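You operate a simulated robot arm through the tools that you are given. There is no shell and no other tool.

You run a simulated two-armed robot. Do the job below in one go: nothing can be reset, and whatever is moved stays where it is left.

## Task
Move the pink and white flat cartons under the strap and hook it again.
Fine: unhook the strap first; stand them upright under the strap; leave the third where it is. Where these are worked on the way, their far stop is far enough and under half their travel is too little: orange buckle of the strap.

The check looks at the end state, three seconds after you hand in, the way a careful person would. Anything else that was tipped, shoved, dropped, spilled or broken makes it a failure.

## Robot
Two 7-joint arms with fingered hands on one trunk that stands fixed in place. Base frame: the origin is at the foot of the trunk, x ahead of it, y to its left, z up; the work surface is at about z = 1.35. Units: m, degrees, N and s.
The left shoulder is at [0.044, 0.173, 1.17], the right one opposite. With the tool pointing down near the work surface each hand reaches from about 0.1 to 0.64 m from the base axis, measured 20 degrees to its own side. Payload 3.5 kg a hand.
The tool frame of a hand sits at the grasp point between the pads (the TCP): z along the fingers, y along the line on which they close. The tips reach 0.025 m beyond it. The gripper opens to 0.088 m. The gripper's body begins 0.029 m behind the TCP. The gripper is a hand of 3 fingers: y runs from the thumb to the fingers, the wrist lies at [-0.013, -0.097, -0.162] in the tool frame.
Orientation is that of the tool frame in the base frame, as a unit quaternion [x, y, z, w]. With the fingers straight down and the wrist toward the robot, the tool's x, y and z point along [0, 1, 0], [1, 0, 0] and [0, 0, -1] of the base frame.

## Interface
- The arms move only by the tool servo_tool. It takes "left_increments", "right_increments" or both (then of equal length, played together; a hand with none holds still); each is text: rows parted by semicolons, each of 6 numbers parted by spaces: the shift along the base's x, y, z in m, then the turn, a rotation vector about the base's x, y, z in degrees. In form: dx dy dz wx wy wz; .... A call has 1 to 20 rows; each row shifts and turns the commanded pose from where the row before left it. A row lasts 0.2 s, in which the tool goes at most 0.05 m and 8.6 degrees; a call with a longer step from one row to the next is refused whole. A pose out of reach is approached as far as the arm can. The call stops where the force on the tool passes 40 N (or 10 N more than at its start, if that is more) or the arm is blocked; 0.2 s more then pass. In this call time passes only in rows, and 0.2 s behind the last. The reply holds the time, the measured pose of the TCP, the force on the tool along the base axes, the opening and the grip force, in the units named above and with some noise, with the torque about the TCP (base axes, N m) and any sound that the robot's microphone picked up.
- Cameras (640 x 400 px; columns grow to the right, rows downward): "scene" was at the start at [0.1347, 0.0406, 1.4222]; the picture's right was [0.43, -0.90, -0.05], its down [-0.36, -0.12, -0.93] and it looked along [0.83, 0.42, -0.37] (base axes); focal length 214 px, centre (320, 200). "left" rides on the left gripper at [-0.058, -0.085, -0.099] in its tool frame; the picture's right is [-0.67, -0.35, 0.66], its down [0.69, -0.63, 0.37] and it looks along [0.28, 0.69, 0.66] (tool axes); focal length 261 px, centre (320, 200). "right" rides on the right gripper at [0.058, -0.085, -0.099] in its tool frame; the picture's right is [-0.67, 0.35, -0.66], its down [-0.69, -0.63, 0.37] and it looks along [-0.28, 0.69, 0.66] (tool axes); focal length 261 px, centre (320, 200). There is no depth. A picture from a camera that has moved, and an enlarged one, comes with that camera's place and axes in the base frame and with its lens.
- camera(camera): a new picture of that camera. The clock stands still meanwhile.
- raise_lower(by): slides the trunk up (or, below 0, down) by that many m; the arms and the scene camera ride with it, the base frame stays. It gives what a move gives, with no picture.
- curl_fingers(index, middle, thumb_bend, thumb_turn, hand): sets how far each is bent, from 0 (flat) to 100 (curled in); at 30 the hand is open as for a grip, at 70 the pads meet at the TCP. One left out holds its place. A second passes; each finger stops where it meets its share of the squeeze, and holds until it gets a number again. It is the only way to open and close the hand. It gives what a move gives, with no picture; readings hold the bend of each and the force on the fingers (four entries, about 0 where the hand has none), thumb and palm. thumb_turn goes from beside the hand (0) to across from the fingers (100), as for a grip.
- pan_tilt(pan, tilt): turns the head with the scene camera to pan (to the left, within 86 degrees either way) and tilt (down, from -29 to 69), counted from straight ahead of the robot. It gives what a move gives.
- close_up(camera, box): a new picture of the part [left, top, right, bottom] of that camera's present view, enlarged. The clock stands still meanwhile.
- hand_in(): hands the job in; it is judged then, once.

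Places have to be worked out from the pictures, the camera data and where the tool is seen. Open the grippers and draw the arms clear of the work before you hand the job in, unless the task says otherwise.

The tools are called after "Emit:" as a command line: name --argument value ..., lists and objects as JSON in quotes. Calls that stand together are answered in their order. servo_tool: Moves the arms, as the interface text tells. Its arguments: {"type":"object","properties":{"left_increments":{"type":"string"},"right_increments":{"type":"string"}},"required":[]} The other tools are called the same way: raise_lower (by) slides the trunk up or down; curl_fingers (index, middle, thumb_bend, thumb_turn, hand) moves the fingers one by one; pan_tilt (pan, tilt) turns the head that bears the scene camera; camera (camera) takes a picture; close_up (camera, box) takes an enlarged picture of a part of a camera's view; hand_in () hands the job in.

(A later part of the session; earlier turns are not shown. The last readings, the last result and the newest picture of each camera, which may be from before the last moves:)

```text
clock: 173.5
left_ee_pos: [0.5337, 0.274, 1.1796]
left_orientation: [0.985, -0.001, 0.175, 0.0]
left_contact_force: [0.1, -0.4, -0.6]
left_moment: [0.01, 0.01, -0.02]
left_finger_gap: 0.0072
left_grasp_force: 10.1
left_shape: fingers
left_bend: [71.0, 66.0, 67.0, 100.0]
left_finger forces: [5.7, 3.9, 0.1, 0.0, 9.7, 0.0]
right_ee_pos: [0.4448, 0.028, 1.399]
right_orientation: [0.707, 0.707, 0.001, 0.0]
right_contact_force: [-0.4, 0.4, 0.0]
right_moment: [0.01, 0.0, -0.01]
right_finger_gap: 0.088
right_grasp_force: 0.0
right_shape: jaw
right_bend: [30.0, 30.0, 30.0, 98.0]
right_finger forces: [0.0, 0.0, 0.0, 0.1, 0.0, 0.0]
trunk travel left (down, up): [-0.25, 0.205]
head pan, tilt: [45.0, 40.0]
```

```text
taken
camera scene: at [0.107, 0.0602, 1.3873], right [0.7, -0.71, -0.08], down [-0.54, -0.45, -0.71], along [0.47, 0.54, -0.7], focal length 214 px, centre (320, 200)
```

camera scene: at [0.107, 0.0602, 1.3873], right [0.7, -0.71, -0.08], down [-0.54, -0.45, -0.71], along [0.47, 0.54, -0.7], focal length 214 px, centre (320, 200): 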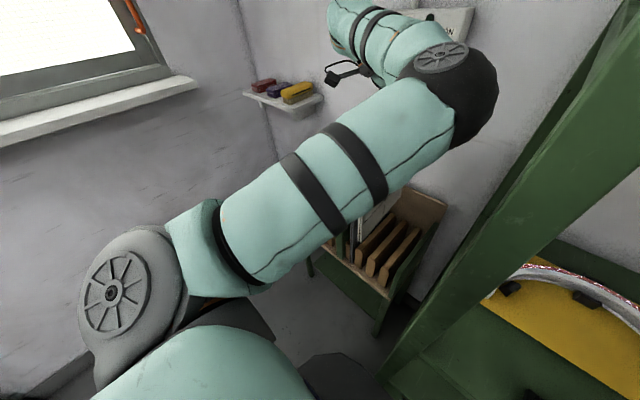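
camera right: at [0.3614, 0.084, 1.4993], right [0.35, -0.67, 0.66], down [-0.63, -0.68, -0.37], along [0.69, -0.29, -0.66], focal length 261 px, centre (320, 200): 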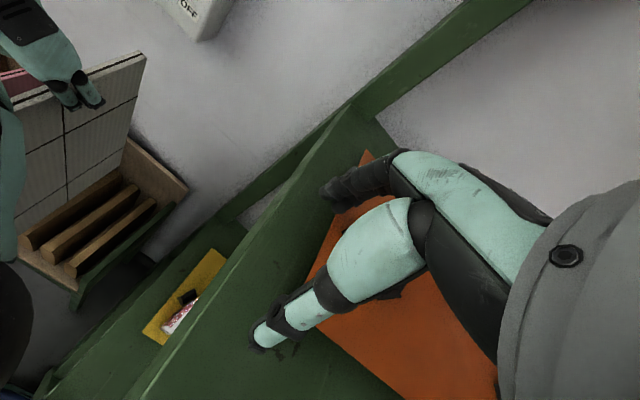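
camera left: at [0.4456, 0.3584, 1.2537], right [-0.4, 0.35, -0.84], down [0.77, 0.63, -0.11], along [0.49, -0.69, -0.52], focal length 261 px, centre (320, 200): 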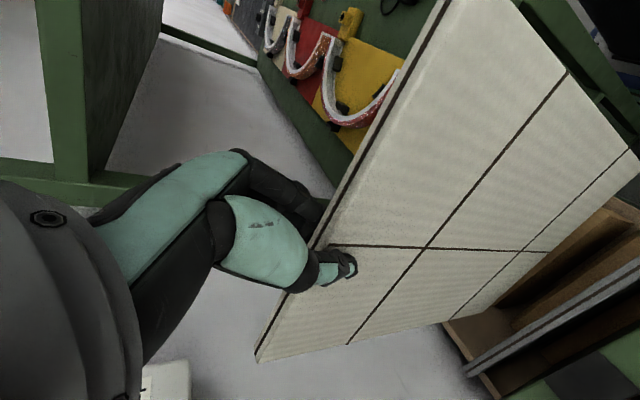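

The white carton is at (0.534, 0.274, 1.18) and looks nearly straight; I zoom in to measure its tilt before going on.

Emit:
close_up --camera "right" --box '[0, 30, 200, 230]'

Emit:
close_up --camera "left" --box '[240, 0, 640, 400]'

```text
2.00 times, centred on (100, 130) of right
camera zoom: at [0.3614, 0.084, 1.4993], right [0.35, -0.67, 0.66], down [-0.63, -0.68, -0.37], along [0.69, -0.29, -0.66], focal length 521 px, centre (760, 340)
```

zoom: 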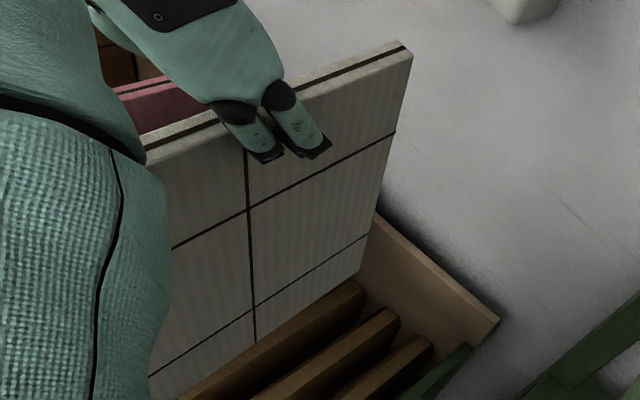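

```text
1.00 times, centred on (440, 200) of left (not enlarged: the box is as wide or as high as the picture)
camera zoom: at [0.4456, 0.3584, 1.2537], right [-0.4, 0.35, -0.84], down [0.77, 0.63, -0.11], along [0.49, -0.69, -0.52], focal length 261 px, centre (200, 200)
```

zoom: 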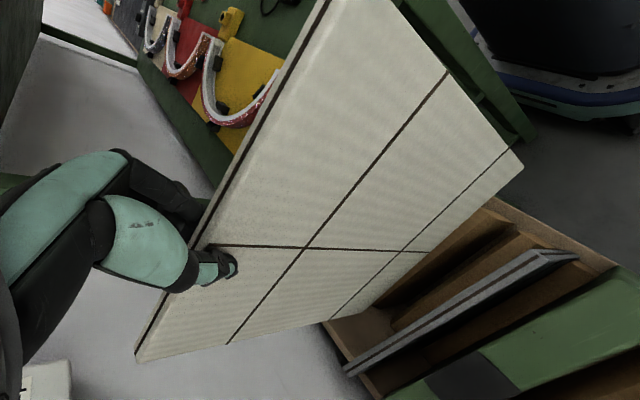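

The white carton hangs upright within 1° (far edge (0.651, 0.279, 1.178) to (0.669, 0.276, 0.823), height 0.355), with only 3° pitch and 2° yaw. I lift it above the divider's height, straightening those on the way.

Emit:
servo_tool --left_increments "0 0 0.015 0.1 0.5 -0.4; 0 0 0.018 0.1 0.5 -0.4; 0 0 0.018 0.1 0.5 -0.4; 0 0 0.018 0.1 0.5 -0.4; 0 0 0.018 0.1 0.5 -0.4; 0 0 0.018 0 0.4 -0.2; 0 0.01 0 0 0 0; 0 0.012 0 0 0 0; 0 0.012 0 0 0 0; 0 0.012 0 0 0 0; 0 0.012 0 0 0 0; 0 0.012 0 0 0 0; 0 0 0 0 0 0"

Emit:
camera --camera "left"

Emit:
camera --camera "right"

Emit:
camera --camera "scene"

```text
clock: 176.3
left_ee_pos: [0.5345, 0.3459, 1.2846]
left_orientation: [0.989, -0.021, 0.15, -0.002]
left_contact_force: [-0.9, -0.6, -1.3]
left_moment: [-0.01, 0.0, 0.03]
left_finger_gap: 0.0072
left_grasp_force: 9.4
left_shape: fingers
left_bend: [71.0, 67.0, 67.0, 100.0]
left_finger forces: [5.9, 4.0, 0.0, 0.0, 9.6, 0.0]
right_ee_pos: [0.4456, 0.0255, 1.3991]
right_orientation: [0.708, 0.707, -0.001, 0.0]
right_contact_force: [-0.7, 0.7, -0.2]
right_moment: [0.02, -0.01, 0.0]
right_finger_gap: 0.0879
right_grasp_force: 0.0
right_shape: jaw
right_bend: [30.0, 30.0, 30.0, 98.0]
right_finger forces: [0.0, 0.0, 0.0, 0.0, 0.0, 0.0]
trunk travel left (down, up): [-0.25, 0.205]
head pan, tilt: [45.0, 40.0]
```

```text
taken
camera left: at [0.4537, 0.4321, 1.3634], right [-0.43, 0.37, -0.82], down [0.79, 0.6, -0.14], along [0.44, -0.71, -0.55], focal length 261 px, centre (320, 200)
```

left: 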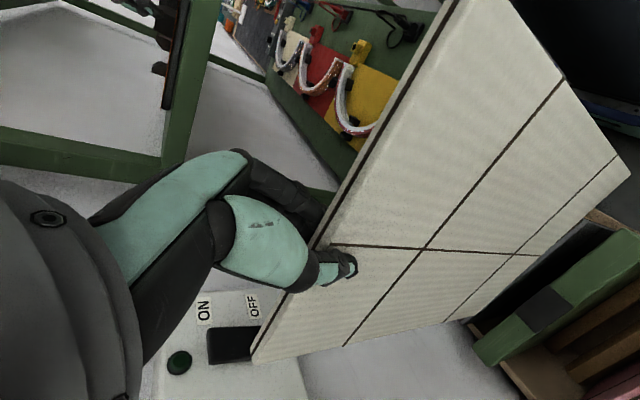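

```text
taken
camera right: at [0.3612, 0.0838, 1.4994], right [0.35, -0.67, 0.66], down [-0.63, -0.68, -0.37], along [0.69, -0.29, -0.66], focal length 261 px, centre (320, 200)
```

right: 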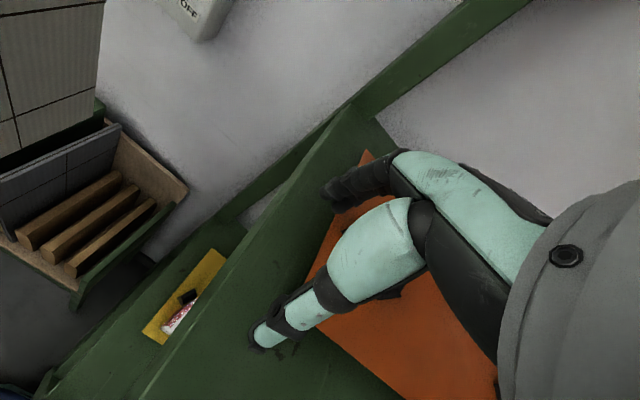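

```text
taken
camera scene: at [0.1068, 0.06, 1.3873], right [0.7, -0.71, -0.08], down [-0.54, -0.45, -0.71], along [0.47, 0.54, -0.7], focal length 214 px, centre (320, 200)
```

scene: 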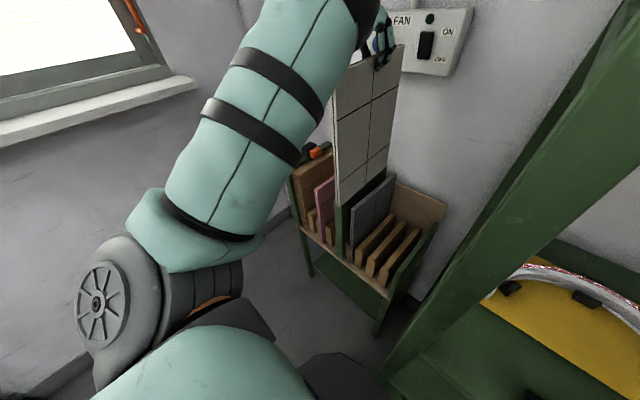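

White is crossing above grey and divider with about 1.5 cm to spare. I carry it on to y≈0.428 and lower it into the bay between the divider and the pink carton.

Emit:
servo_tool --left_increments "0 0.012 0 0 0 0; 0 0.012 0 0 0 0; 0 0.012 0 0 0 0; 0 0.012 0 0 0 0; 0 0.012 0 0 0 0; 0 0.012 0 0 0 0; 0 0.0095 0 0 0 0; 0 0 0 0 0 0; 0 0 0 0 0 0"

Emit:
camera --camera "left"

Emit:
camera --camera "scene"

```text
clock: 178.3
left_ee_pos: [0.5334, 0.4276, 1.2832]
left_orientation: [0.989, -0.02, 0.15, -0.003]
left_contact_force: [-0.2, -0.3, -0.5]
left_moment: [-0.01, 0.0, 0.01]
left_finger_gap: 0.0073
left_grasp_force: 9.7
left_shape: fingers
left_bend: [71.0, 67.0, 67.0, 100.0]
left_finger forces: [5.8, 4.1, 0.0, 0.0, 9.7, 0.1]
right_ee_pos: [0.4467, 0.0263, 1.4005]
right_orientation: [0.708, 0.707, 0.0, 0.001]
right_contact_force: [0.5, -0.4, 0.5]
right_moment: [0.02, 0.01, -0.03]
right_finger_gap: 0.0879
right_grasp_force: 0.0
right_shape: jaw
right_bend: [30.0, 30.0, 30.0, 98.0]
right_finger forces: [0.1, 0.0, 0.0, 0.1, 0.1, 0.0]
trunk travel left (down, up): [-0.25, 0.205]
head pan, tilt: [45.0, 40.0]
```

```text
taken
camera left: at [0.4515, 0.5149, 1.3626], right [-0.43, 0.37, -0.82], down [0.79, 0.6, -0.14], along [0.44, -0.71, -0.55], focal length 261 px, centre (320, 200)
```

left: 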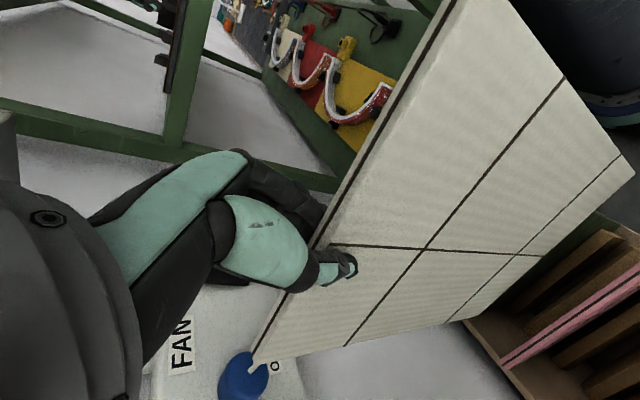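

```text
taken
camera scene: at [0.1068, 0.0602, 1.3873], right [0.7, -0.71, -0.08], down [-0.54, -0.45, -0.71], along [0.47, 0.54, -0.7], focal length 214 px, centre (320, 200)
```

scene: 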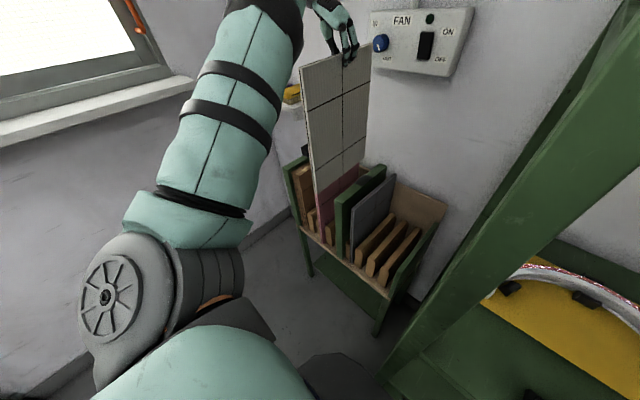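

White is over its slot, plane at y≈0.42–0.43, clear of the knob. I lower it part-way into the bay while moving forward to its depth.

Emit:
servo_tool --left_increments "0 0 -0.015 0.2 0 0; 0 0 -0.018 0.2 0 0; 0 0 -0.018 0.2 0 0; 0 0 -0.018 0.2 0 0; 0 0 -0.018 0.2 0 0; 0.003 0 -0.018 0 0 0; 0.005 0 -0.018 0 0 0; 0.007 0 -0.018 0 0 0; 0.008 0 -0.018 0 0 0; 0.008 0 -0.018 0 0 0; 0.008 0 -0.016 0 0 0; 0.007 0 -0.012 0 0 0; 0 0 0 0 0 0"

Emit:
camera --camera "left"

Emit:
close_up --camera "scene" --box '[290, 110, 410, 260]'

Emit:
close_up --camera "scene" --box '[315, 190, 365, 255]'

```text
clock: 181.1
left_ee_pos: [0.5793, 0.4262, 1.08]
left_orientation: [0.988, -0.022, 0.15, -0.011]
left_contact_force: [0.6, -1.5, -1.0]
left_moment: [0.04, 0.01, 0.01]
left_finger_gap: 0.0073
left_grasp_force: 9.4
left_shape: fingers
left_bend: [71.0, 67.0, 67.0, 100.0]
left_finger forces: [5.8, 3.8, 0.1, 0.0, 9.6, 0.1]
right_ee_pos: [0.4459, 0.0263, 1.4006]
right_orientation: [0.707, 0.707, 0.0, -0.001]
right_contact_force: [-0.2, -0.1, 0.6]
right_moment: [0.01, -0.01, -0.01]
right_finger_gap: 0.088
right_grasp_force: 0.0
right_shape: jaw
right_bend: [30.0, 30.0, 30.0, 98.0]
right_finger forces: [0.0, 0.0, 0.0, 0.0, 0.1, 0.0]
trunk travel left (down, up): [-0.25, 0.205]
head pan, tilt: [45.0, 40.0]
```

```text
taken
camera left: at [0.4977, 0.5116, 1.1606], right [-0.43, 0.39, -0.81], down [0.79, 0.6, -0.13], along [0.44, -0.7, -0.57], focal length 261 px, centre (320, 200)
```

left: 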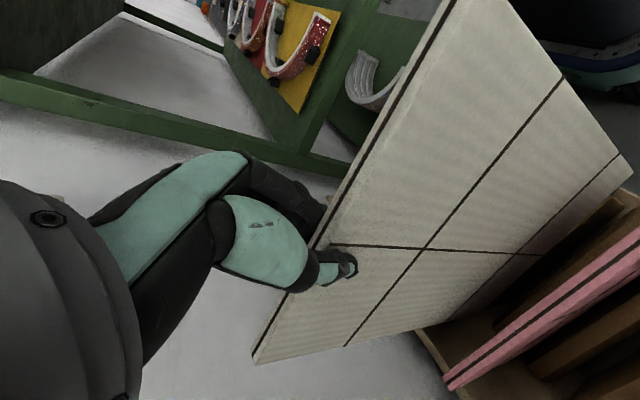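

```text
2.67 times, centred on (350, 185) of scene
camera zoom: at [0.1066, 0.0601, 1.3874], right [0.7, -0.71, -0.08], down [-0.54, -0.45, -0.71], along [0.47, 0.54, -0.7], focal length 572 px, centre (240, 240)
```

zoom: 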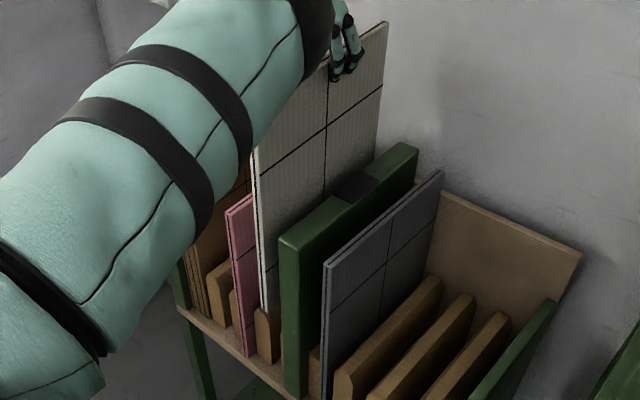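

```text
6.15 times, centred on (340, 222) of scene
camera zoom: at [0.1066, 0.0601, 1.3874], right [0.7, -0.71, -0.08], down [-0.54, -0.45, -0.71], along [0.47, 0.54, -0.7], focal length 1320 px, centre (197, 62)
```

zoom: 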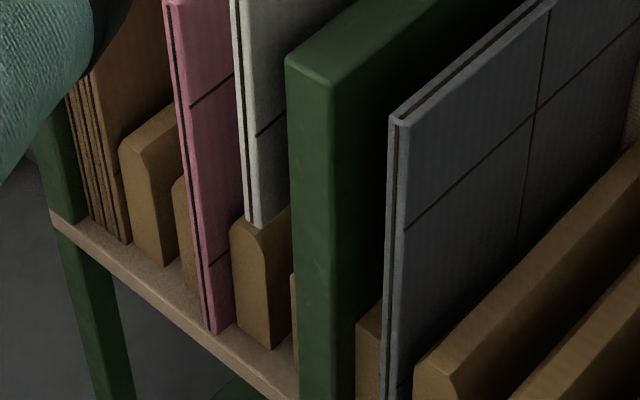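

Measured against the standing pink carton and the slats, white should go about 5–6 mm further left to be centred in its slot. I shift it and lower in stages with force checks.

Emit:
servo_tool --left_increments "0 0.002 -0.008 0 0 0; 0 0.002 -0.01 0 0 -0.3; 0 0.0015 -0.01 0 0 -0.3; 0 0 -0.01 0 0 -0.2; 0 0 -0.01 0 0 0; 0 0 -0.01 0 0 0; 0 0 0 0 0 0"

Emit:
close_up --camera "scene" --box '[315, 190, 365, 255]'

Emit:
camera --camera "left"

```text
clock: 182.7
left_ee_pos: [0.5809, 0.4325, 1.0213]
left_orientation: [0.988, -0.028, 0.15, -0.01]
left_contact_force: [0.4, 0.6, -2.2]
left_moment: [-0.03, -0.05, 0.0]
left_finger_gap: 0.0072
left_grasp_force: 9.3
left_shape: fingers
left_bend: [71.0, 67.0, 67.0, 100.0]
left_finger forces: [5.8, 3.8, 0.0, 0.0, 9.7, 0.1]
right_ee_pos: [0.4462, 0.0273, 1.4009]
right_orientation: [0.707, 0.707, 0.0, 0.0]
right_contact_force: [-0.2, -1.1, -0.1]
right_moment: [-0.01, 0.03, -0.03]
right_finger_gap: 0.0878
right_grasp_force: 0.0
right_shape: jaw
right_bend: [30.0, 30.0, 30.0, 98.0]
right_finger forces: [0.0, 0.0, 0.0, 0.0, 0.0, 0.0]
trunk travel left (down, up): [-0.25, 0.205]
head pan, tilt: [45.0, 40.0]
```

```text
6.15 times, centred on (340, 222) of scene
camera zoom: at [0.1068, 0.0602, 1.3873], right [0.7, -0.71, -0.08], down [-0.54, -0.45, -0.71], along [0.47, 0.54, -0.7], focal length 1320 px, centre (197, 62)
```

zoom: 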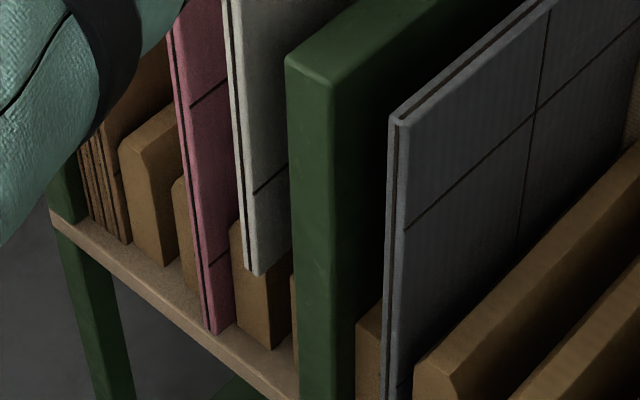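

```text
taken
camera left: at [0.4999, 0.5193, 1.1022], right [-0.43, 0.39, -0.81], down [0.8, 0.59, -0.13], along [0.43, -0.7, -0.57], focal length 261 px, centre (320, 200)
```

left: 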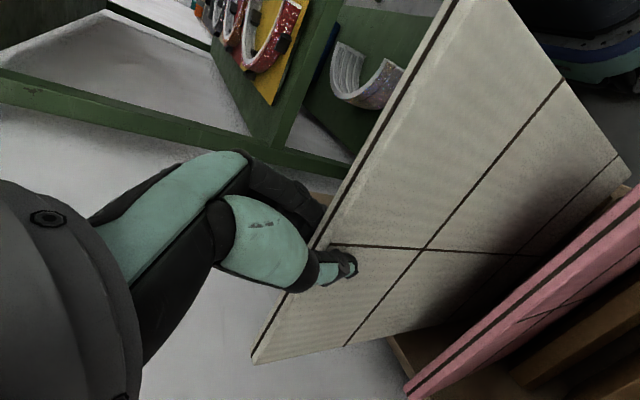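

White is about over its slot but a touch close to the slat on its left. I shift 2.5 mm back right and lower slowly, feeling for contact.

Emit:
servo_tool --left_increments "0 -0.0025 -0.006 0 0 0; 0 0 -0.006 0 0 0; 0 0 -0.006 0 0 0; 0 0 -0.006 0 0 0; 0 0 -0.006 0 0 0; 0 0 0 0 0 0"

Emit:
close_up --camera "scene" --box '[315, 190, 365, 255]'

Emit:
close_up --camera "left" --box '[360, 100, 640, 400]'

```text
clock: 184.1
left_ee_pos: [0.5796, 0.43, 0.9906]
left_orientation: [0.988, -0.029, 0.149, -0.01]
left_contact_force: [0.5, -0.5, -0.6]
left_moment: [0.02, -0.01, 0.0]
left_finger_gap: 0.0074
left_grasp_force: 9.1
left_shape: fingers
left_bend: [71.0, 67.0, 67.0, 100.0]
left_finger forces: [5.8, 3.9, 0.1, 0.0, 9.6, 0.1]
right_ee_pos: [0.4458, 0.0274, 1.3996]
right_orientation: [0.707, 0.707, 0.0, 0.0]
right_contact_force: [0.4, 0.4, -0.5]
right_moment: [0.01, 0.03, 0.01]
right_finger_gap: 0.0877
right_grasp_force: 0.1
right_shape: jaw
right_bend: [30.0, 30.0, 30.0, 98.0]
right_finger forces: [0.0, 0.0, 0.0, 0.0, 0.1, 0.0]
trunk travel left (down, up): [-0.25, 0.205]
head pan, tilt: [45.0, 40.0]
```

```text
6.15 times, centred on (340, 222) of scene
camera zoom: at [0.1068, 0.0602, 1.3873], right [0.7, -0.71, -0.08], down [-0.54, -0.45, -0.71], along [0.47, 0.54, -0.7], focal length 1320 px, centre (197, 62)
```

zoom: 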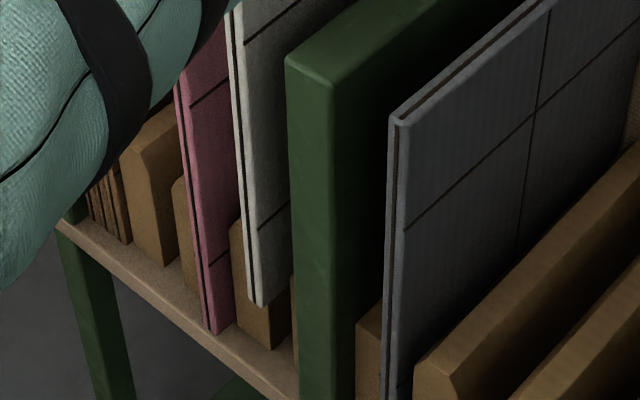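

```text
1.33 times, centred on (500, 250) of left
camera zoom: at [0.4988, 0.517, 1.071], right [-0.43, 0.4, -0.81], down [0.8, 0.59, -0.13], along [0.43, -0.7, -0.57], focal length 348 px, centre (80, 133)
```

zoom: 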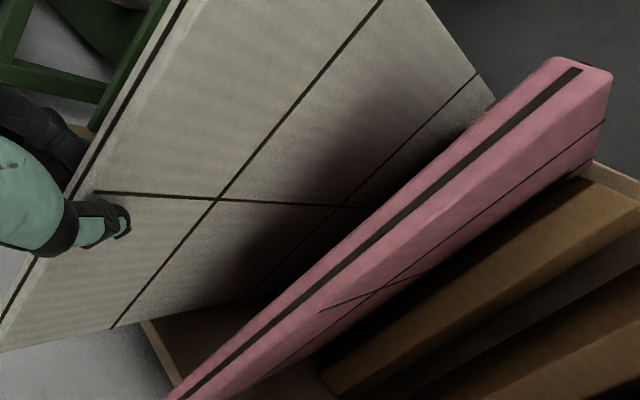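

The bottom edge shows about 5 mm clear of the left slat's face, close to centred. I keep lowering slowly with force watch.

Emit:
servo_tool --left_increments "0 -0.001 -0.006 0 0 0; 0 0 -0.006 0 0 0; 0 0 -0.006 0 0 0; 0 0 -0.006 0 0 0; 0 0 -0.006 0 0 0; 0 0 0 0 0 0"

Emit:
close_up --camera "scene" --box '[315, 190, 365, 255]'

Emit:
close_up --camera "scene" --box '[290, 110, 410, 260]'

```text
clock: 185.5
left_ee_pos: [0.5785, 0.4292, 0.9603]
left_orientation: [0.988, -0.028, 0.149, -0.01]
left_contact_force: [0.3, 0.6, -0.6]
left_moment: [-0.02, 0.01, -0.01]
left_finger_gap: 0.0069
left_grasp_force: 9.3
left_shape: fingers
left_bend: [71.0, 67.0, 67.0, 100.0]
left_finger forces: [5.9, 3.7, 0.0, 0.1, 9.5, 0.1]
right_ee_pos: [0.4463, 0.0256, 1.4]
right_orientation: [0.708, 0.707, 0.0, 0.001]
right_contact_force: [-0.5, 0.6, -0.3]
right_moment: [-0.02, -0.01, 0.03]
right_finger_gap: 0.0876
right_grasp_force: 0.0
right_shape: jaw
right_bend: [30.0, 30.0, 30.0, 98.0]
right_finger forces: [0.0, 0.0, 0.0, 0.0, 0.0, 0.1]
trunk travel left (down, up): [-0.25, 0.205]
head pan, tilt: [45.0, 40.0]
```

```text
6.15 times, centred on (340, 222) of scene
camera zoom: at [0.1068, 0.0602, 1.3873], right [0.7, -0.71, -0.08], down [-0.54, -0.45, -0.71], along [0.47, 0.54, -0.7], focal length 1320 px, centre (197, 62)
```

zoom: 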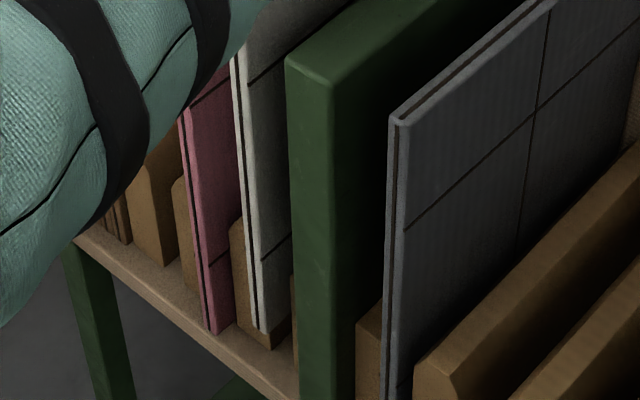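

```text
2.67 times, centred on (350, 185) of scene
camera zoom: at [0.1068, 0.0602, 1.3873], right [0.7, -0.71, -0.08], down [-0.54, -0.45, -0.71], along [0.47, 0.54, -0.7], focal length 572 px, centre (240, 240)
```

zoom: 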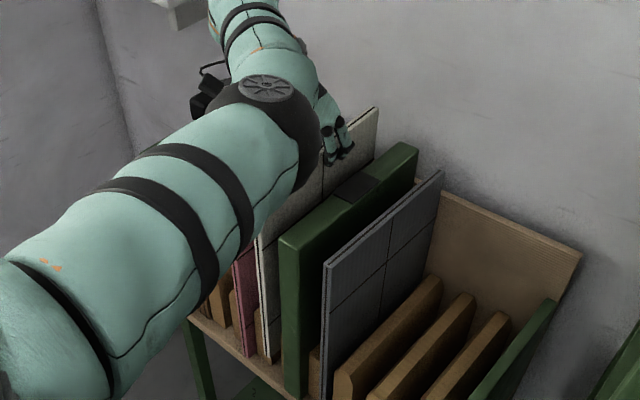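

No contact; the white carton is entering its slot. I lower further towards the floor board.

Emit:
servo_tool --left_increments "0 0 -0.007 0 0 0; 0 0 -0.007 0 0 0; 0 0 -0.007 0 0 0; 0 0 -0.007 0 0 0; 0 0 -0.007 0 0 0; 0 0 -0.006 0 0 0; 0 0 -0.006 0 0 0; 0 0 0 0 0 0"

Emit:
close_up --camera "scene" --box '[290, 130, 410, 260]'

Emit:
camera --camera "left"

```text
clock: 187.3
left_ee_pos: [0.5794, 0.4291, 0.9144]
left_orientation: [0.988, -0.029, 0.15, -0.009]
left_contact_force: [1.0, 5.5, 4.7]
left_moment: [-0.08, -0.06, 0.03]
left_finger_gap: 0.0075
left_grasp_force: 15.4
left_shape: fingers
left_bend: [71.0, 68.0, 67.0, 100.0]
left_finger forces: [4.5, 14.4, 0.0, 0.0, 11.4, 0.0]
right_ee_pos: [0.4451, 0.0272, 1.4005]
right_orientation: [0.707, 0.707, 0.0, 0.0]
right_contact_force: [-0.5, -0.5, -0.5]
right_moment: [-0.02, -0.02, -0.01]
right_finger_gap: 0.0881
right_grasp_force: 0.0
right_shape: jaw
right_bend: [30.0, 30.0, 30.0, 98.0]
right_finger forces: [0.0, 0.0, 0.0, 0.1, 0.1, 0.0]
trunk travel left (down, up): [-0.25, 0.205]
head pan, tilt: [45.0, 40.0]
```

```text
3.08 times, centred on (350, 195) of scene
camera zoom: at [0.1059, 0.0606, 1.3875], right [0.7, -0.71, -0.08], down [-0.54, -0.46, -0.71], along [0.47, 0.54, -0.7], focal length 660 px, centre (228, 215)
```

zoom: 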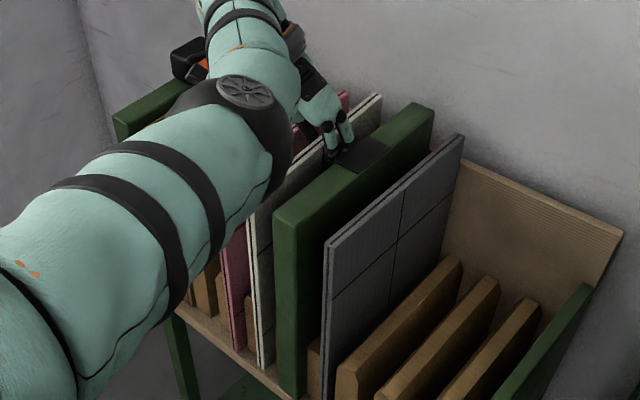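

```text
taken
camera left: at [0.4985, 0.5165, 0.9951], right [-0.43, 0.39, -0.81], down [0.8, 0.59, -0.13], along [0.43, -0.7, -0.57], focal length 261 px, centre (320, 200)
```

left: 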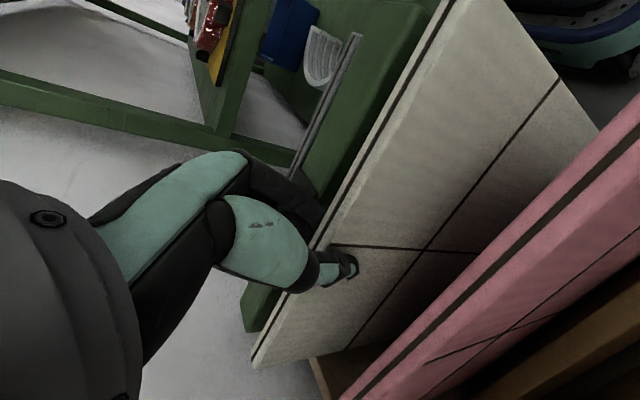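

A finger knuckle touches the divider's edge with the carton still 2 cm short of the floor (it is well inside the slot). I stop here, ease up a touch, and loosen the grip gradually so the carton can slide down in its slot.

Emit:
servo_tool --left_increments "0 0 0.002 0 0 0; 0 0.001 0 0 0 0"

Emit:
curl_fingers --hand "left" --index 71 --middle 67 --thumb_bend 69

Emit:
camera --camera "left"

Emit:
close_up --camera "scene" --box '[290, 130, 410, 260]'

```text
clock: 187.9
left_ee_pos: [0.5809, 0.4314, 0.9166]
left_orientation: [0.988, -0.03, 0.149, -0.01]
left_contact_force: [-0.9, 0.2, -1.7]
left_moment: [0.0, -0.01, -0.03]
left_finger_gap: 0.0074
left_grasp_force: 10.3
left_shape: fingers
left_bend: [71.0, 67.0, 67.0, 100.0]
left_finger forces: [5.4, 4.8, 0.0, 0.0, 9.8, 0.1]
right_ee_pos: [0.4443, 0.027, 1.4003]
right_orientation: [0.708, 0.706, 0.0, 0.0]
right_contact_force: [-0.5, 0.2, -0.6]
right_moment: [-0.01, 0.0, -0.03]
right_finger_gap: 0.0881
right_grasp_force: 0.1
right_shape: jaw
right_bend: [30.0, 30.0, 30.0, 98.0]
right_finger forces: [0.1, 0.1, 0.0, 0.0, 0.0, 0.0]
trunk travel left (down, up): [-0.25, 0.205]
head pan, tilt: [45.0, 40.0]
```

```text
clock: 188.9
left_ee_pos: [0.5809, 0.4293, 0.9185]
left_orientation: [0.988, -0.029, 0.149, -0.011]
left_contact_force: [-0.1, -0.4, -1.3]
left_moment: [-0.01, 0.0, 0.02]
left_finger_gap: 0.0082
left_grasp_force: 4.2
left_shape: fingers
left_bend: [65.0, 67.0, 65.0, 100.0]
left_finger forces: [3.2, 1.2, 0.1, 0.1, 4.0, 0.0]
right_ee_pos: [0.4452, 0.0275, 1.3989]
right_orientation: [0.708, 0.706, 0.0, 0.0]
right_contact_force: [0.1, -0.8, 0.4]
right_moment: [-0.04, 0.0, 0.0]
right_finger_gap: 0.0879
right_grasp_force: 0.0
right_shape: jaw
right_bend: [30.0, 30.0, 30.0, 98.0]
right_finger forces: [0.0, 0.0, 0.1, 0.0, 0.0, 0.0]
trunk travel left (down, up): [-0.25, 0.205]
head pan, tilt: [45.0, 40.0]
```

```text
taken
camera left: at [0.4995, 0.5171, 0.9973], right [-0.43, 0.39, -0.81], down [0.8, 0.59, -0.13], along [0.43, -0.7, -0.57], focal length 261 px, centre (320, 200)
```

left: 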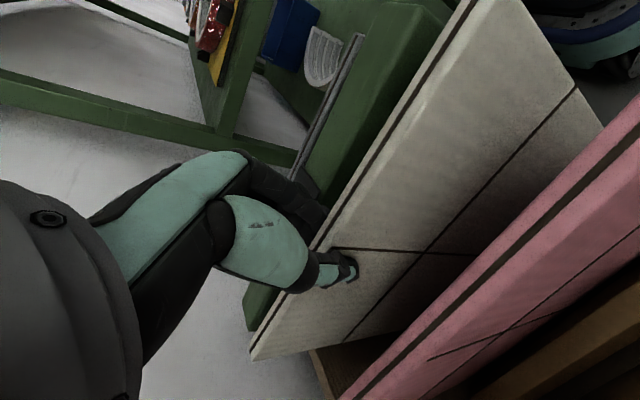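

```text
3.08 times, centred on (350, 195) of scene
camera zoom: at [0.1068, 0.0603, 1.3873], right [0.7, -0.71, -0.08], down [-0.54, -0.45, -0.71], along [0.47, 0.54, -0.7], focal length 660 px, centre (228, 215)
```

zoom: 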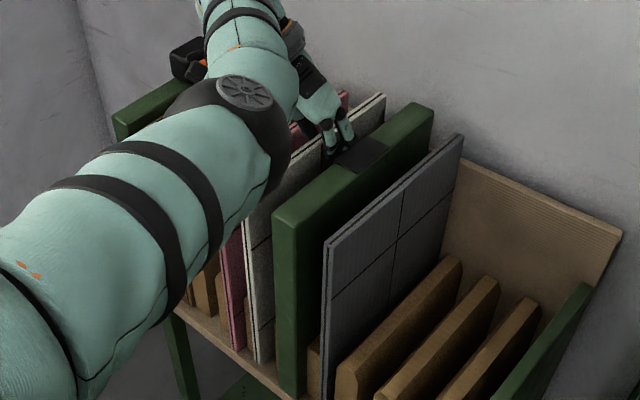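

The grip is down to 4 N and still holding. I open a little more so it slides down the last 2 cm within its slot.

Emit:
curl_fingers --hand "left" --index 66 --middle 66 --thumb_bend 66

Emit:
close_up --camera "scene" --box '[290, 130, 410, 260]'

Emit:
camera --camera "left"

```text
clock: 189.9
left_ee_pos: [0.5802, 0.4309, 0.9176]
left_orientation: [0.988, -0.029, 0.15, -0.009]
left_contact_force: [0.4, 2.0, -0.4]
left_moment: [0.02, 0.02, 0.01]
left_finger_gap: 0.0106
left_grasp_force: 2.4
left_shape: fingers
left_bend: [65.0, 66.0, 64.0, 100.0]
left_finger forces: [0.6, 2.5, 0.1, 0.0, 1.5, 0.0]
right_ee_pos: [0.4462, 0.0265, 1.3992]
right_orientation: [0.708, 0.706, 0.0, 0.0]
right_contact_force: [-0.5, -0.3, -0.4]
right_moment: [0.0, -0.02, -0.01]
right_finger_gap: 0.0879
right_grasp_force: 0.1
right_shape: jaw
right_bend: [30.0, 30.0, 30.0, 98.0]
right_finger forces: [0.0, 0.0, 0.0, 0.1, 0.0, 0.1]
trunk travel left (down, up): [-0.25, 0.205]
head pan, tilt: [45.0, 40.0]
```

```text
3.08 times, centred on (350, 195) of scene
camera zoom: at [0.1068, 0.0605, 1.3873], right [0.7, -0.71, -0.08], down [-0.54, -0.46, -0.71], along [0.47, 0.54, -0.7], focal length 660 px, centre (228, 215)
```

zoom: 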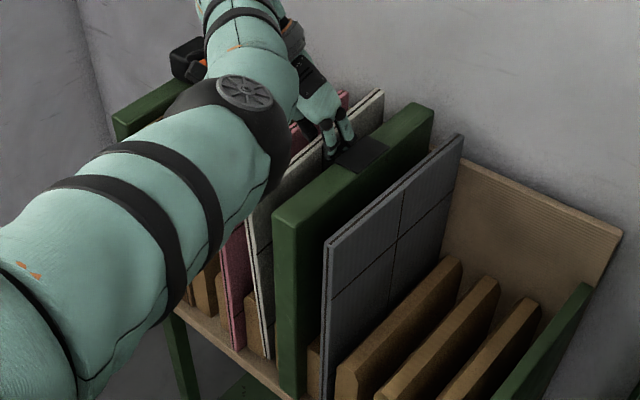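

```text
taken
camera left: at [0.4995, 0.5173, 0.9972], right [-0.43, 0.39, -0.81], down [0.8, 0.59, -0.13], along [0.43, -0.7, -0.57], focal length 261 px, centre (320, 200)
```

left: 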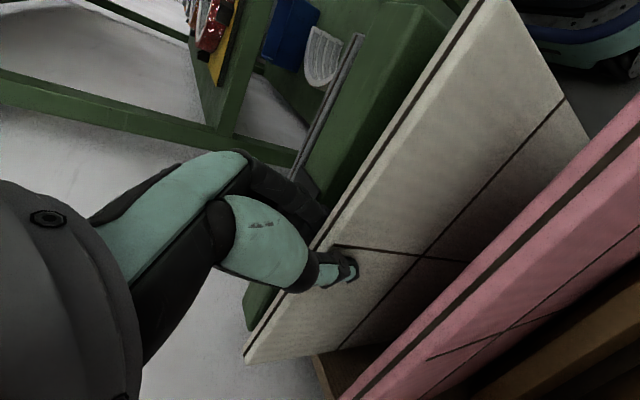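

Nearly free now (2 N). I open slightly further.

Emit:
curl_fingers --hand "left" --index 63 --middle 63 --thumb_bend 62

Emit:
close_up --camera "scene" --box '[290, 130, 410, 260]'

Emit:
camera --camera "left"

```text
clock: 190.9
left_ee_pos: [0.5794, 0.4321, 0.916]
left_orientation: [0.988, -0.029, 0.15, -0.01]
left_contact_force: [1.1, 3.7, 1.7]
left_moment: [-0.01, -0.05, 0.04]
left_finger_gap: 0.014
left_grasp_force: 1.4
left_shape: fingers
left_bend: [63.0, 66.0, 62.0, 100.0]
left_finger forces: [0.1, 2.7, 0.0, 0.0, 0.0, 0.0]
right_ee_pos: [0.4459, 0.027, 1.3997]
right_orientation: [0.708, 0.707, 0.0, 0.0]
right_contact_force: [-0.9, -0.8, 0.1]
right_moment: [0.0, 0.01, -0.02]
right_finger_gap: 0.0877
right_grasp_force: 0.0
right_shape: jaw
right_bend: [30.0, 30.0, 30.0, 98.0]
right_finger forces: [0.1, 0.0, 0.0, 0.0, 0.1, 0.1]
trunk travel left (down, up): [-0.25, 0.205]
head pan, tilt: [45.0, 40.0]
```

```text
3.08 times, centred on (350, 195) of scene
camera zoom: at [0.1066, 0.0606, 1.3873], right [0.7, -0.71, -0.08], down [-0.54, -0.46, -0.71], along [0.47, 0.54, -0.7], focal length 660 px, centre (228, 215)
```

zoom: 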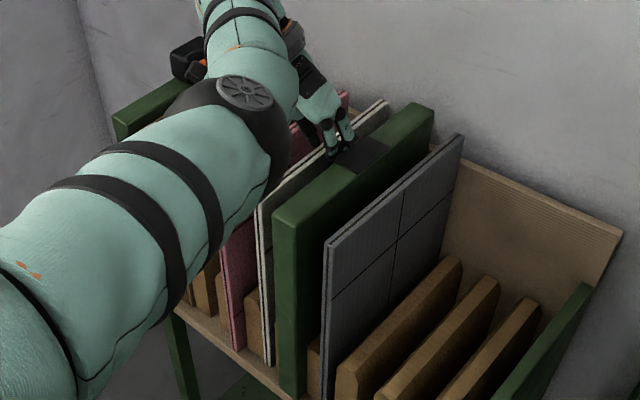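

```text
taken
camera left: at [0.4993, 0.5174, 0.9973], right [-0.43, 0.39, -0.81], down [0.8, 0.59, -0.13], along [0.43, -0.7, -0.57], focal length 261 px, centre (320, 200)
```

left: 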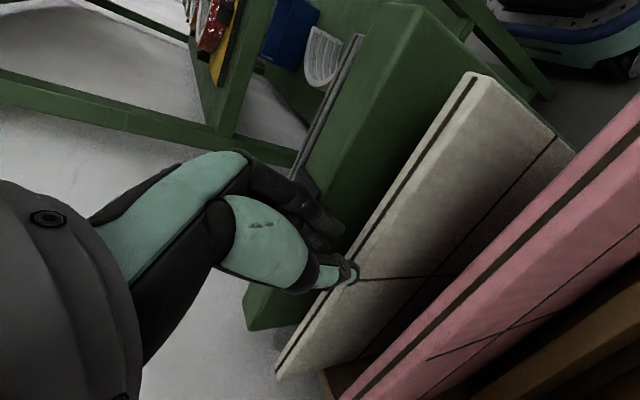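

The white carton has slid down and stands in its slot. I open the thumb a little and lift the hand straight off.

Emit:
curl_fingers --hand "left" --index 62 --middle 62 --thumb_bend 55

Emit:
servo_tool --left_increments "0 0 0.006 0 0 0; 0 0 0.01 0 0 0; 0 0 0.015 0 0 0; 0 0 0.02 0 0 0; 0 0 0.025 0 0 0; -0.01 0 0.025 0 0 0; -0.01 0 0.025 0 0 0; -0.01 0 0.02 0 0 0"

Emit:
camera --camera "left"

Emit:
camera --camera "scene"

Emit:
close_up --camera "scene" --box '[270, 120, 430, 290]'

```text
clock: 191.9
left_ee_pos: [0.5794, 0.4309, 0.9159]
left_orientation: [0.988, -0.029, 0.15, -0.01]
left_contact_force: [0.6, 3.3, 0.5]
left_moment: [0.0, -0.03, 0.07]
left_finger_gap: 0.0224
left_grasp_force: 1.0
left_shape: fingers
left_bend: [62.0, 65.0, 55.0, 100.0]
left_finger forces: [0.0, 3.5, 0.0, 0.1, 0.0, 0.1]
right_ee_pos: [0.4467, 0.0273, 1.4002]
right_orientation: [0.708, 0.707, 0.0, 0.0]
right_contact_force: [0.4, -0.3, -0.1]
right_moment: [0.03, 0.0, 0.0]
right_finger_gap: 0.088
right_grasp_force: 0.0
right_shape: jaw
right_bend: [30.0, 30.0, 30.0, 98.0]
right_finger forces: [0.1, 0.0, 0.1, 0.1, 0.0, 0.0]
trunk travel left (down, up): [-0.25, 0.205]
head pan, tilt: [45.0, 40.0]
```

```text
clock: 193.7
left_ee_pos: [0.5483, 0.429, 1.063]
left_orientation: [0.988, -0.029, 0.15, -0.01]
left_contact_force: [1.0, 0.1, -0.3]
left_moment: [0.04, 0.03, 0.0]
left_finger_gap: 0.0223
left_grasp_force: 0.0
left_shape: fingers
left_bend: [62.0, 62.0, 55.0, 100.0]
left_finger forces: [0.0, 0.0, 0.1, 0.1, 0.0, 0.1]
right_ee_pos: [0.4456, 0.0259, 1.3991]
right_orientation: [0.708, 0.707, 0.0, 0.001]
right_contact_force: [0.7, 0.0, -0.1]
right_moment: [-0.02, 0.02, 0.0]
right_finger_gap: 0.0879
right_grasp_force: 0.1
right_shape: jaw
right_bend: [30.0, 30.0, 30.0, 98.0]
right_finger forces: [0.0, 0.0, 0.0, 0.1, 0.1, 0.1]
trunk travel left (down, up): [-0.25, 0.205]
head pan, tilt: [45.0, 40.0]
```

```text
taken
camera left: at [0.4683, 0.5166, 1.1434], right [-0.43, 0.39, -0.81], down [0.8, 0.59, -0.13], along [0.43, -0.7, -0.57], focal length 261 px, centre (320, 200)
```

left: 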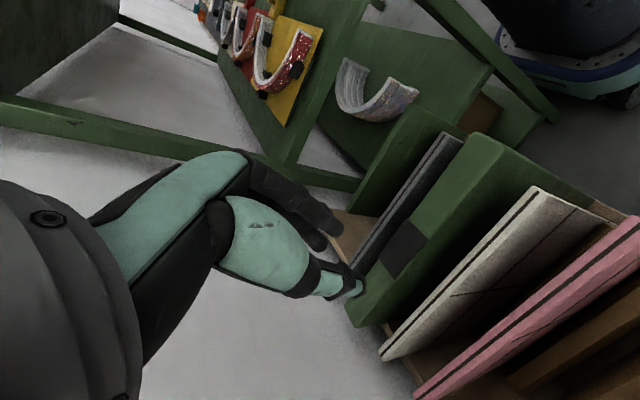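

```text
taken
camera scene: at [0.1061, 0.0597, 1.3874], right [0.7, -0.71, -0.08], down [-0.54, -0.45, -0.71], along [0.47, 0.54, -0.7], focal length 214 px, centre (320, 200)
```

scene: 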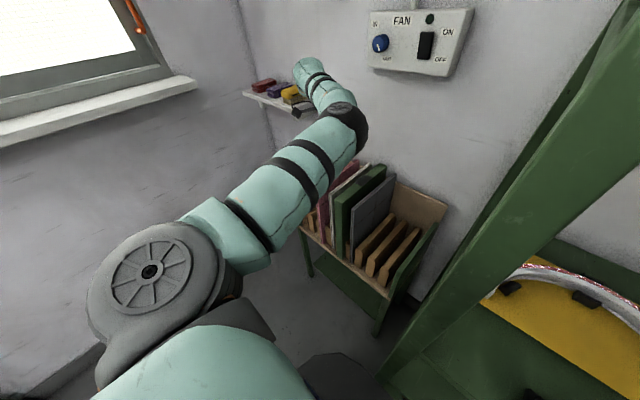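

```text
2.35 times, centred on (350, 205) of scene
camera zoom: at [0.1061, 0.0597, 1.3874], right [0.7, -0.71, -0.08], down [-0.54, -0.45, -0.71], along [0.47, 0.54, -0.7], focal length 505 px, centre (249, 188)
```

zoom: 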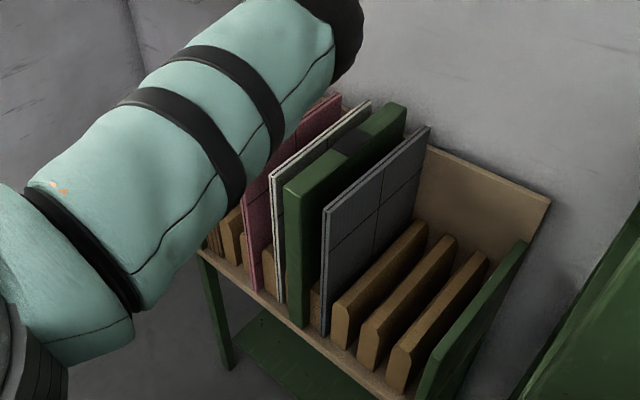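

Both cartons stand upright in the left bay, grey untouched. Now the strap: I back off, and turn the hand to the fingers-down pose with the closing line along x for taking the buckle.

Emit:
servo_tool --left_increments "-0.025 0.005 0.015 0.3 4.3 0; -0.025 0.005 0.015 0.3 4.3 0; -0.025 0.005 0.015 0.3 4.3 0; -0.025 0.005 0.01 0.3 4.3 0; 0 0.005 0 0 0 7.2; 0 0.005 0 0 0 7.2; 0 0.005 0 0 0 7.2; 0 0.005 0 0 0 7.2; 0 0.005 0 0 0 7.2; 0 0.005 0 0 0 7.2; 0 0.005 0 0 0 7.2; 0 0.005 0 0 0 7.2; 0 0.005 0 0 0 7.2; 0 0.005 0 0 0 7.2; 0 0 0 0 0 7.2; 0 0 0 0 0 7.2; 0 0 0 0 0 7; 0 0 0 0 0 0"

Emit:
camera --camera "scene"

Emit:
camera --camera "left"

```text
clock: 197.5
left_ee_pos: [0.4496, 0.5012, 1.1171]
left_orientation: [0.707, 0.707, -0.012, -0.011]
left_contact_force: [0.6, 0.4, 0.4]
left_moment: [-0.01, -0.03, 0.0]
left_finger_gap: 0.0222
left_grasp_force: 0.0
left_shape: fingers
left_bend: [62.0, 62.0, 55.0, 100.0]
left_finger forces: [0.0, 0.1, 0.0, 0.0, 0.0, 0.1]
right_ee_pos: [0.446, 0.0277, 1.3997]
right_orientation: [0.708, 0.706, -0.001, 0.0]
right_contact_force: [0.0, 0.0, -0.3]
right_moment: [-0.01, 0.0, 0.04]
right_finger_gap: 0.0877
right_grasp_force: 0.0
right_shape: jaw
right_bend: [30.0, 30.0, 30.0, 98.0]
right_finger forces: [0.0, 0.1, 0.0, 0.0, 0.0, 0.0]
trunk travel left (down, up): [-0.25, 0.205]
head pan, tilt: [45.0, 40.0]
```

```text
taken
camera scene: at [0.1066, 0.0603, 1.3873], right [0.7, -0.71, -0.08], down [-0.54, -0.45, -0.71], along [0.47, 0.54, -0.7], focal length 214 px, centre (320, 200)
```

scene: 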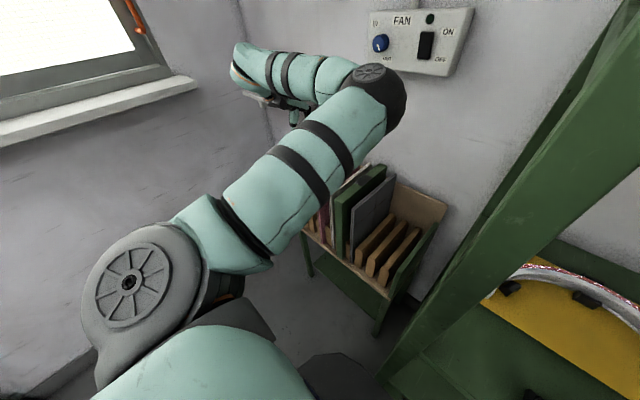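

```text
taken
camera left: at [0.3672, 0.4423, 1.2198], right [-0.37, -0.67, -0.64], down [-0.64, 0.69, -0.35], along [0.67, 0.28, -0.68], focal length 261 px, centre (320, 200)
```

left: 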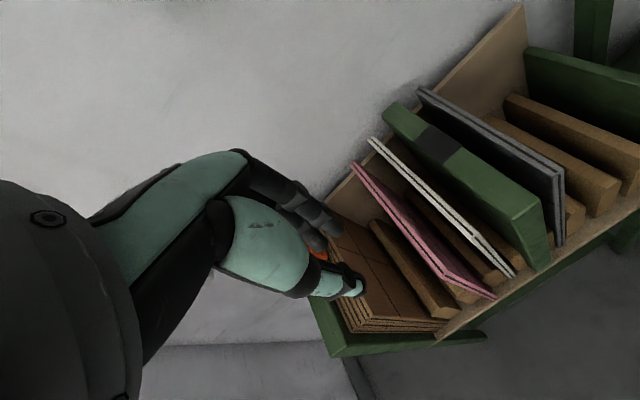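

In the fingers-down pose. The view shows grey, divider, white and pink neatly in order. I open the fingers and move over the buckle beside the reel.

Emit:
curl_fingers --hand "left" --index 40 --middle 40 --thumb_bend 40

Emit:
servo_tool --left_increments "0.0155 0.0105 -0.005 -0.3 0 0; 0.0155 0.0105 -0.005 -0.3 0 0; 0.0155 0.0105 -0.005 -0.3 0 0; 0.0155 0.0105 -0.005 0 0 0; 0.0155 0.0105 -0.005 0 0 0; 0.0155 0.0105 -0.005 0 0 0; 0.0155 0.0105 -0.005 0 0 0; 0.0155 0.0105 -0.005 0 0 0; 0.0155 0.0105 -0.005 0 0 0; 0 0 0 0 0 0"

Emit:
camera --camera "left"

Emit:
close_up --camera "scene" --box '[260, 90, 420, 230]'

```text
clock: 198.5
left_ee_pos: [0.4499, 0.5019, 1.1168]
left_orientation: [0.708, 0.706, -0.012, -0.01]
left_contact_force: [0.7, -0.1, -0.1]
left_moment: [0.01, -0.01, -0.01]
left_finger_gap: 0.063
left_grasp_force: 0.1
left_shape: fingers
left_bend: [40.0, 40.0, 40.0, 99.0]
left_finger forces: [0.0, 0.1, 0.2, 0.0, 0.0, 0.0]
right_ee_pos: [0.4462, 0.0264, 1.4008]
right_orientation: [0.708, 0.706, 0.0, 0.0]
right_contact_force: [0.5, 0.8, -0.4]
right_moment: [0.03, -0.01, 0.02]
right_finger_gap: 0.0878
right_grasp_force: 0.0
right_shape: jaw
right_bend: [30.0, 30.0, 30.0, 98.0]
right_finger forces: [0.1, 0.0, 0.0, 0.0, 0.0, 0.0]
trunk travel left (down, up): [-0.25, 0.205]
head pan, tilt: [45.0, 40.0]
```

```text
clock: 200.7
left_ee_pos: [0.5899, 0.5962, 1.0717]
left_orientation: [0.708, 0.706, -0.017, -0.005]
left_contact_force: [0.2, 0.0, -0.4]
left_moment: [0.0, -0.04, 0.01]
left_finger_gap: 0.063
left_grasp_force: 0.1
left_shape: fingers
left_bend: [40.0, 40.0, 40.0, 99.0]
left_finger forces: [0.1, 0.0, 0.0, 0.0, 0.0, 0.0]
right_ee_pos: [0.4456, 0.0268, 1.4004]
right_orientation: [0.708, 0.707, 0.0, 0.0]
right_contact_force: [0.9, -0.5, -0.4]
right_moment: [0.0, 0.0, 0.02]
right_finger_gap: 0.0879
right_grasp_force: 0.0
right_shape: jaw
right_bend: [30.0, 30.0, 30.0, 98.0]
right_finger forces: [0.0, 0.1, 0.0, 0.1, 0.1, 0.0]
trunk travel left (down, up): [-0.25, 0.205]
head pan, tilt: [45.0, 40.0]
```

```text
taken
camera left: at [0.5061, 0.5389, 1.1759], right [-0.37, -0.68, -0.63], down [-0.64, 0.68, -0.36], along [0.67, 0.27, -0.69], focal length 261 px, centre (320, 200)
```

left: 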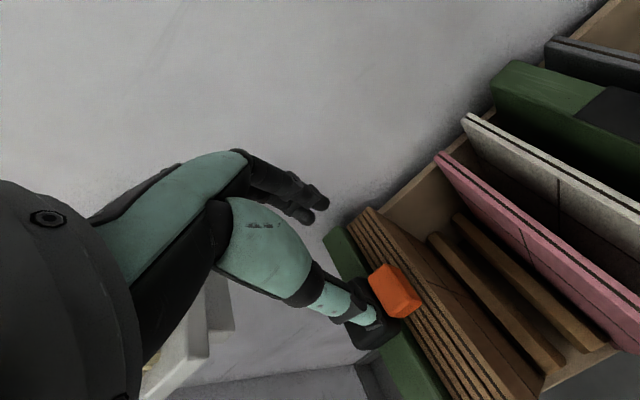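

```text
2.86 times, centred on (340, 160) of scene
camera zoom: at [0.1066, 0.0597, 1.3874], right [0.7, -0.71, -0.08], down [-0.54, -0.45, -0.71], along [0.47, 0.54, -0.7], focal length 613 px, centre (263, 314)
```

zoom: 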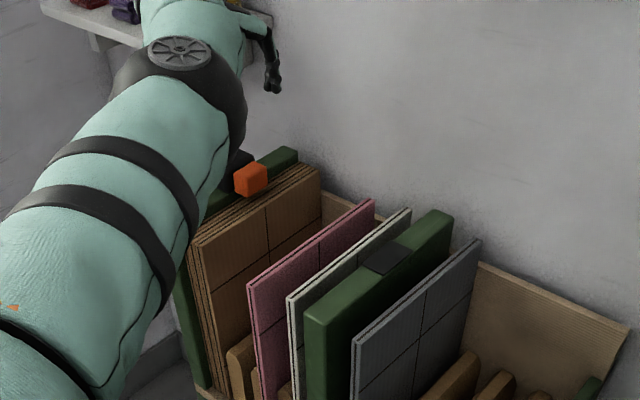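

The buckle's top shows at about (0.590, 0.6135). I level the hand and descend over it to z≈0.96.

Emit:
servo_tool --left_increments "0.001 0.004 -0.015 0.5 -0.9 0; 0.001 0.004 -0.02 0.5 -0.9 0; 0.001 0.004 -0.02 0 0 0; 0 0.002 -0.02 0 0 0; 0 0 -0.02 0 0 0; 0 0 -0.015 0 0 0; 0 0 0 0 0 0"

Emit:
camera --camera "left"

Emit:
close_up --camera "scene" --box '[260, 90, 420, 230]'

```text
clock: 202.3
left_ee_pos: [0.5934, 0.61, 0.9609]
left_orientation: [0.708, 0.706, 0.0, 0.001]
left_contact_force: [0.3, 0.3, 0.0]
left_moment: [0.0, -0.03, 0.01]
left_finger_gap: 0.0629
left_grasp_force: 0.1
left_shape: fingers
left_bend: [40.0, 40.0, 40.0, 99.0]
left_finger forces: [0.0, 0.0, 0.0, 0.0, 0.0, 0.0]
right_ee_pos: [0.4462, 0.0267, 1.3994]
right_orientation: [0.708, 0.707, 0.0, 0.0]
right_contact_force: [-0.6, 0.0, 0.5]
right_moment: [0.01, -0.01, -0.01]
right_finger_gap: 0.0876
right_grasp_force: 0.0
right_shape: jaw
right_bend: [30.0, 30.0, 30.0, 98.0]
right_finger forces: [0.0, 0.0, 0.1, 0.0, 0.0, 0.0]
trunk travel left (down, up): [-0.25, 0.205]
head pan, tilt: [45.0, 40.0]
```

```text
taken
camera left: at [0.5077, 0.5517, 1.0607], right [-0.35, -0.67, -0.66], down [-0.63, 0.69, -0.37], along [0.7, 0.28, -0.66], focal length 261 px, centre (320, 200)
```

left: 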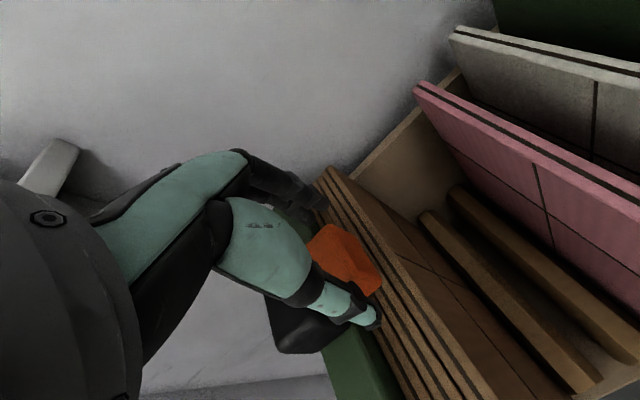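

```text
2.86 times, centred on (340, 160) of scene
camera zoom: at [0.1066, 0.0601, 1.3874], right [0.7, -0.71, -0.08], down [-0.54, -0.45, -0.71], along [0.47, 0.54, -0.7], focal length 613 px, centre (263, 314)
```

zoom: 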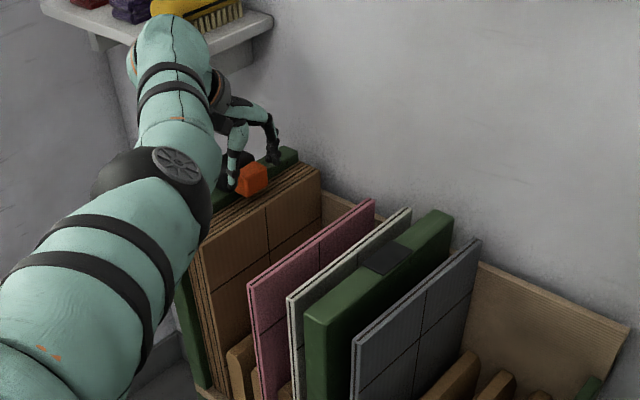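

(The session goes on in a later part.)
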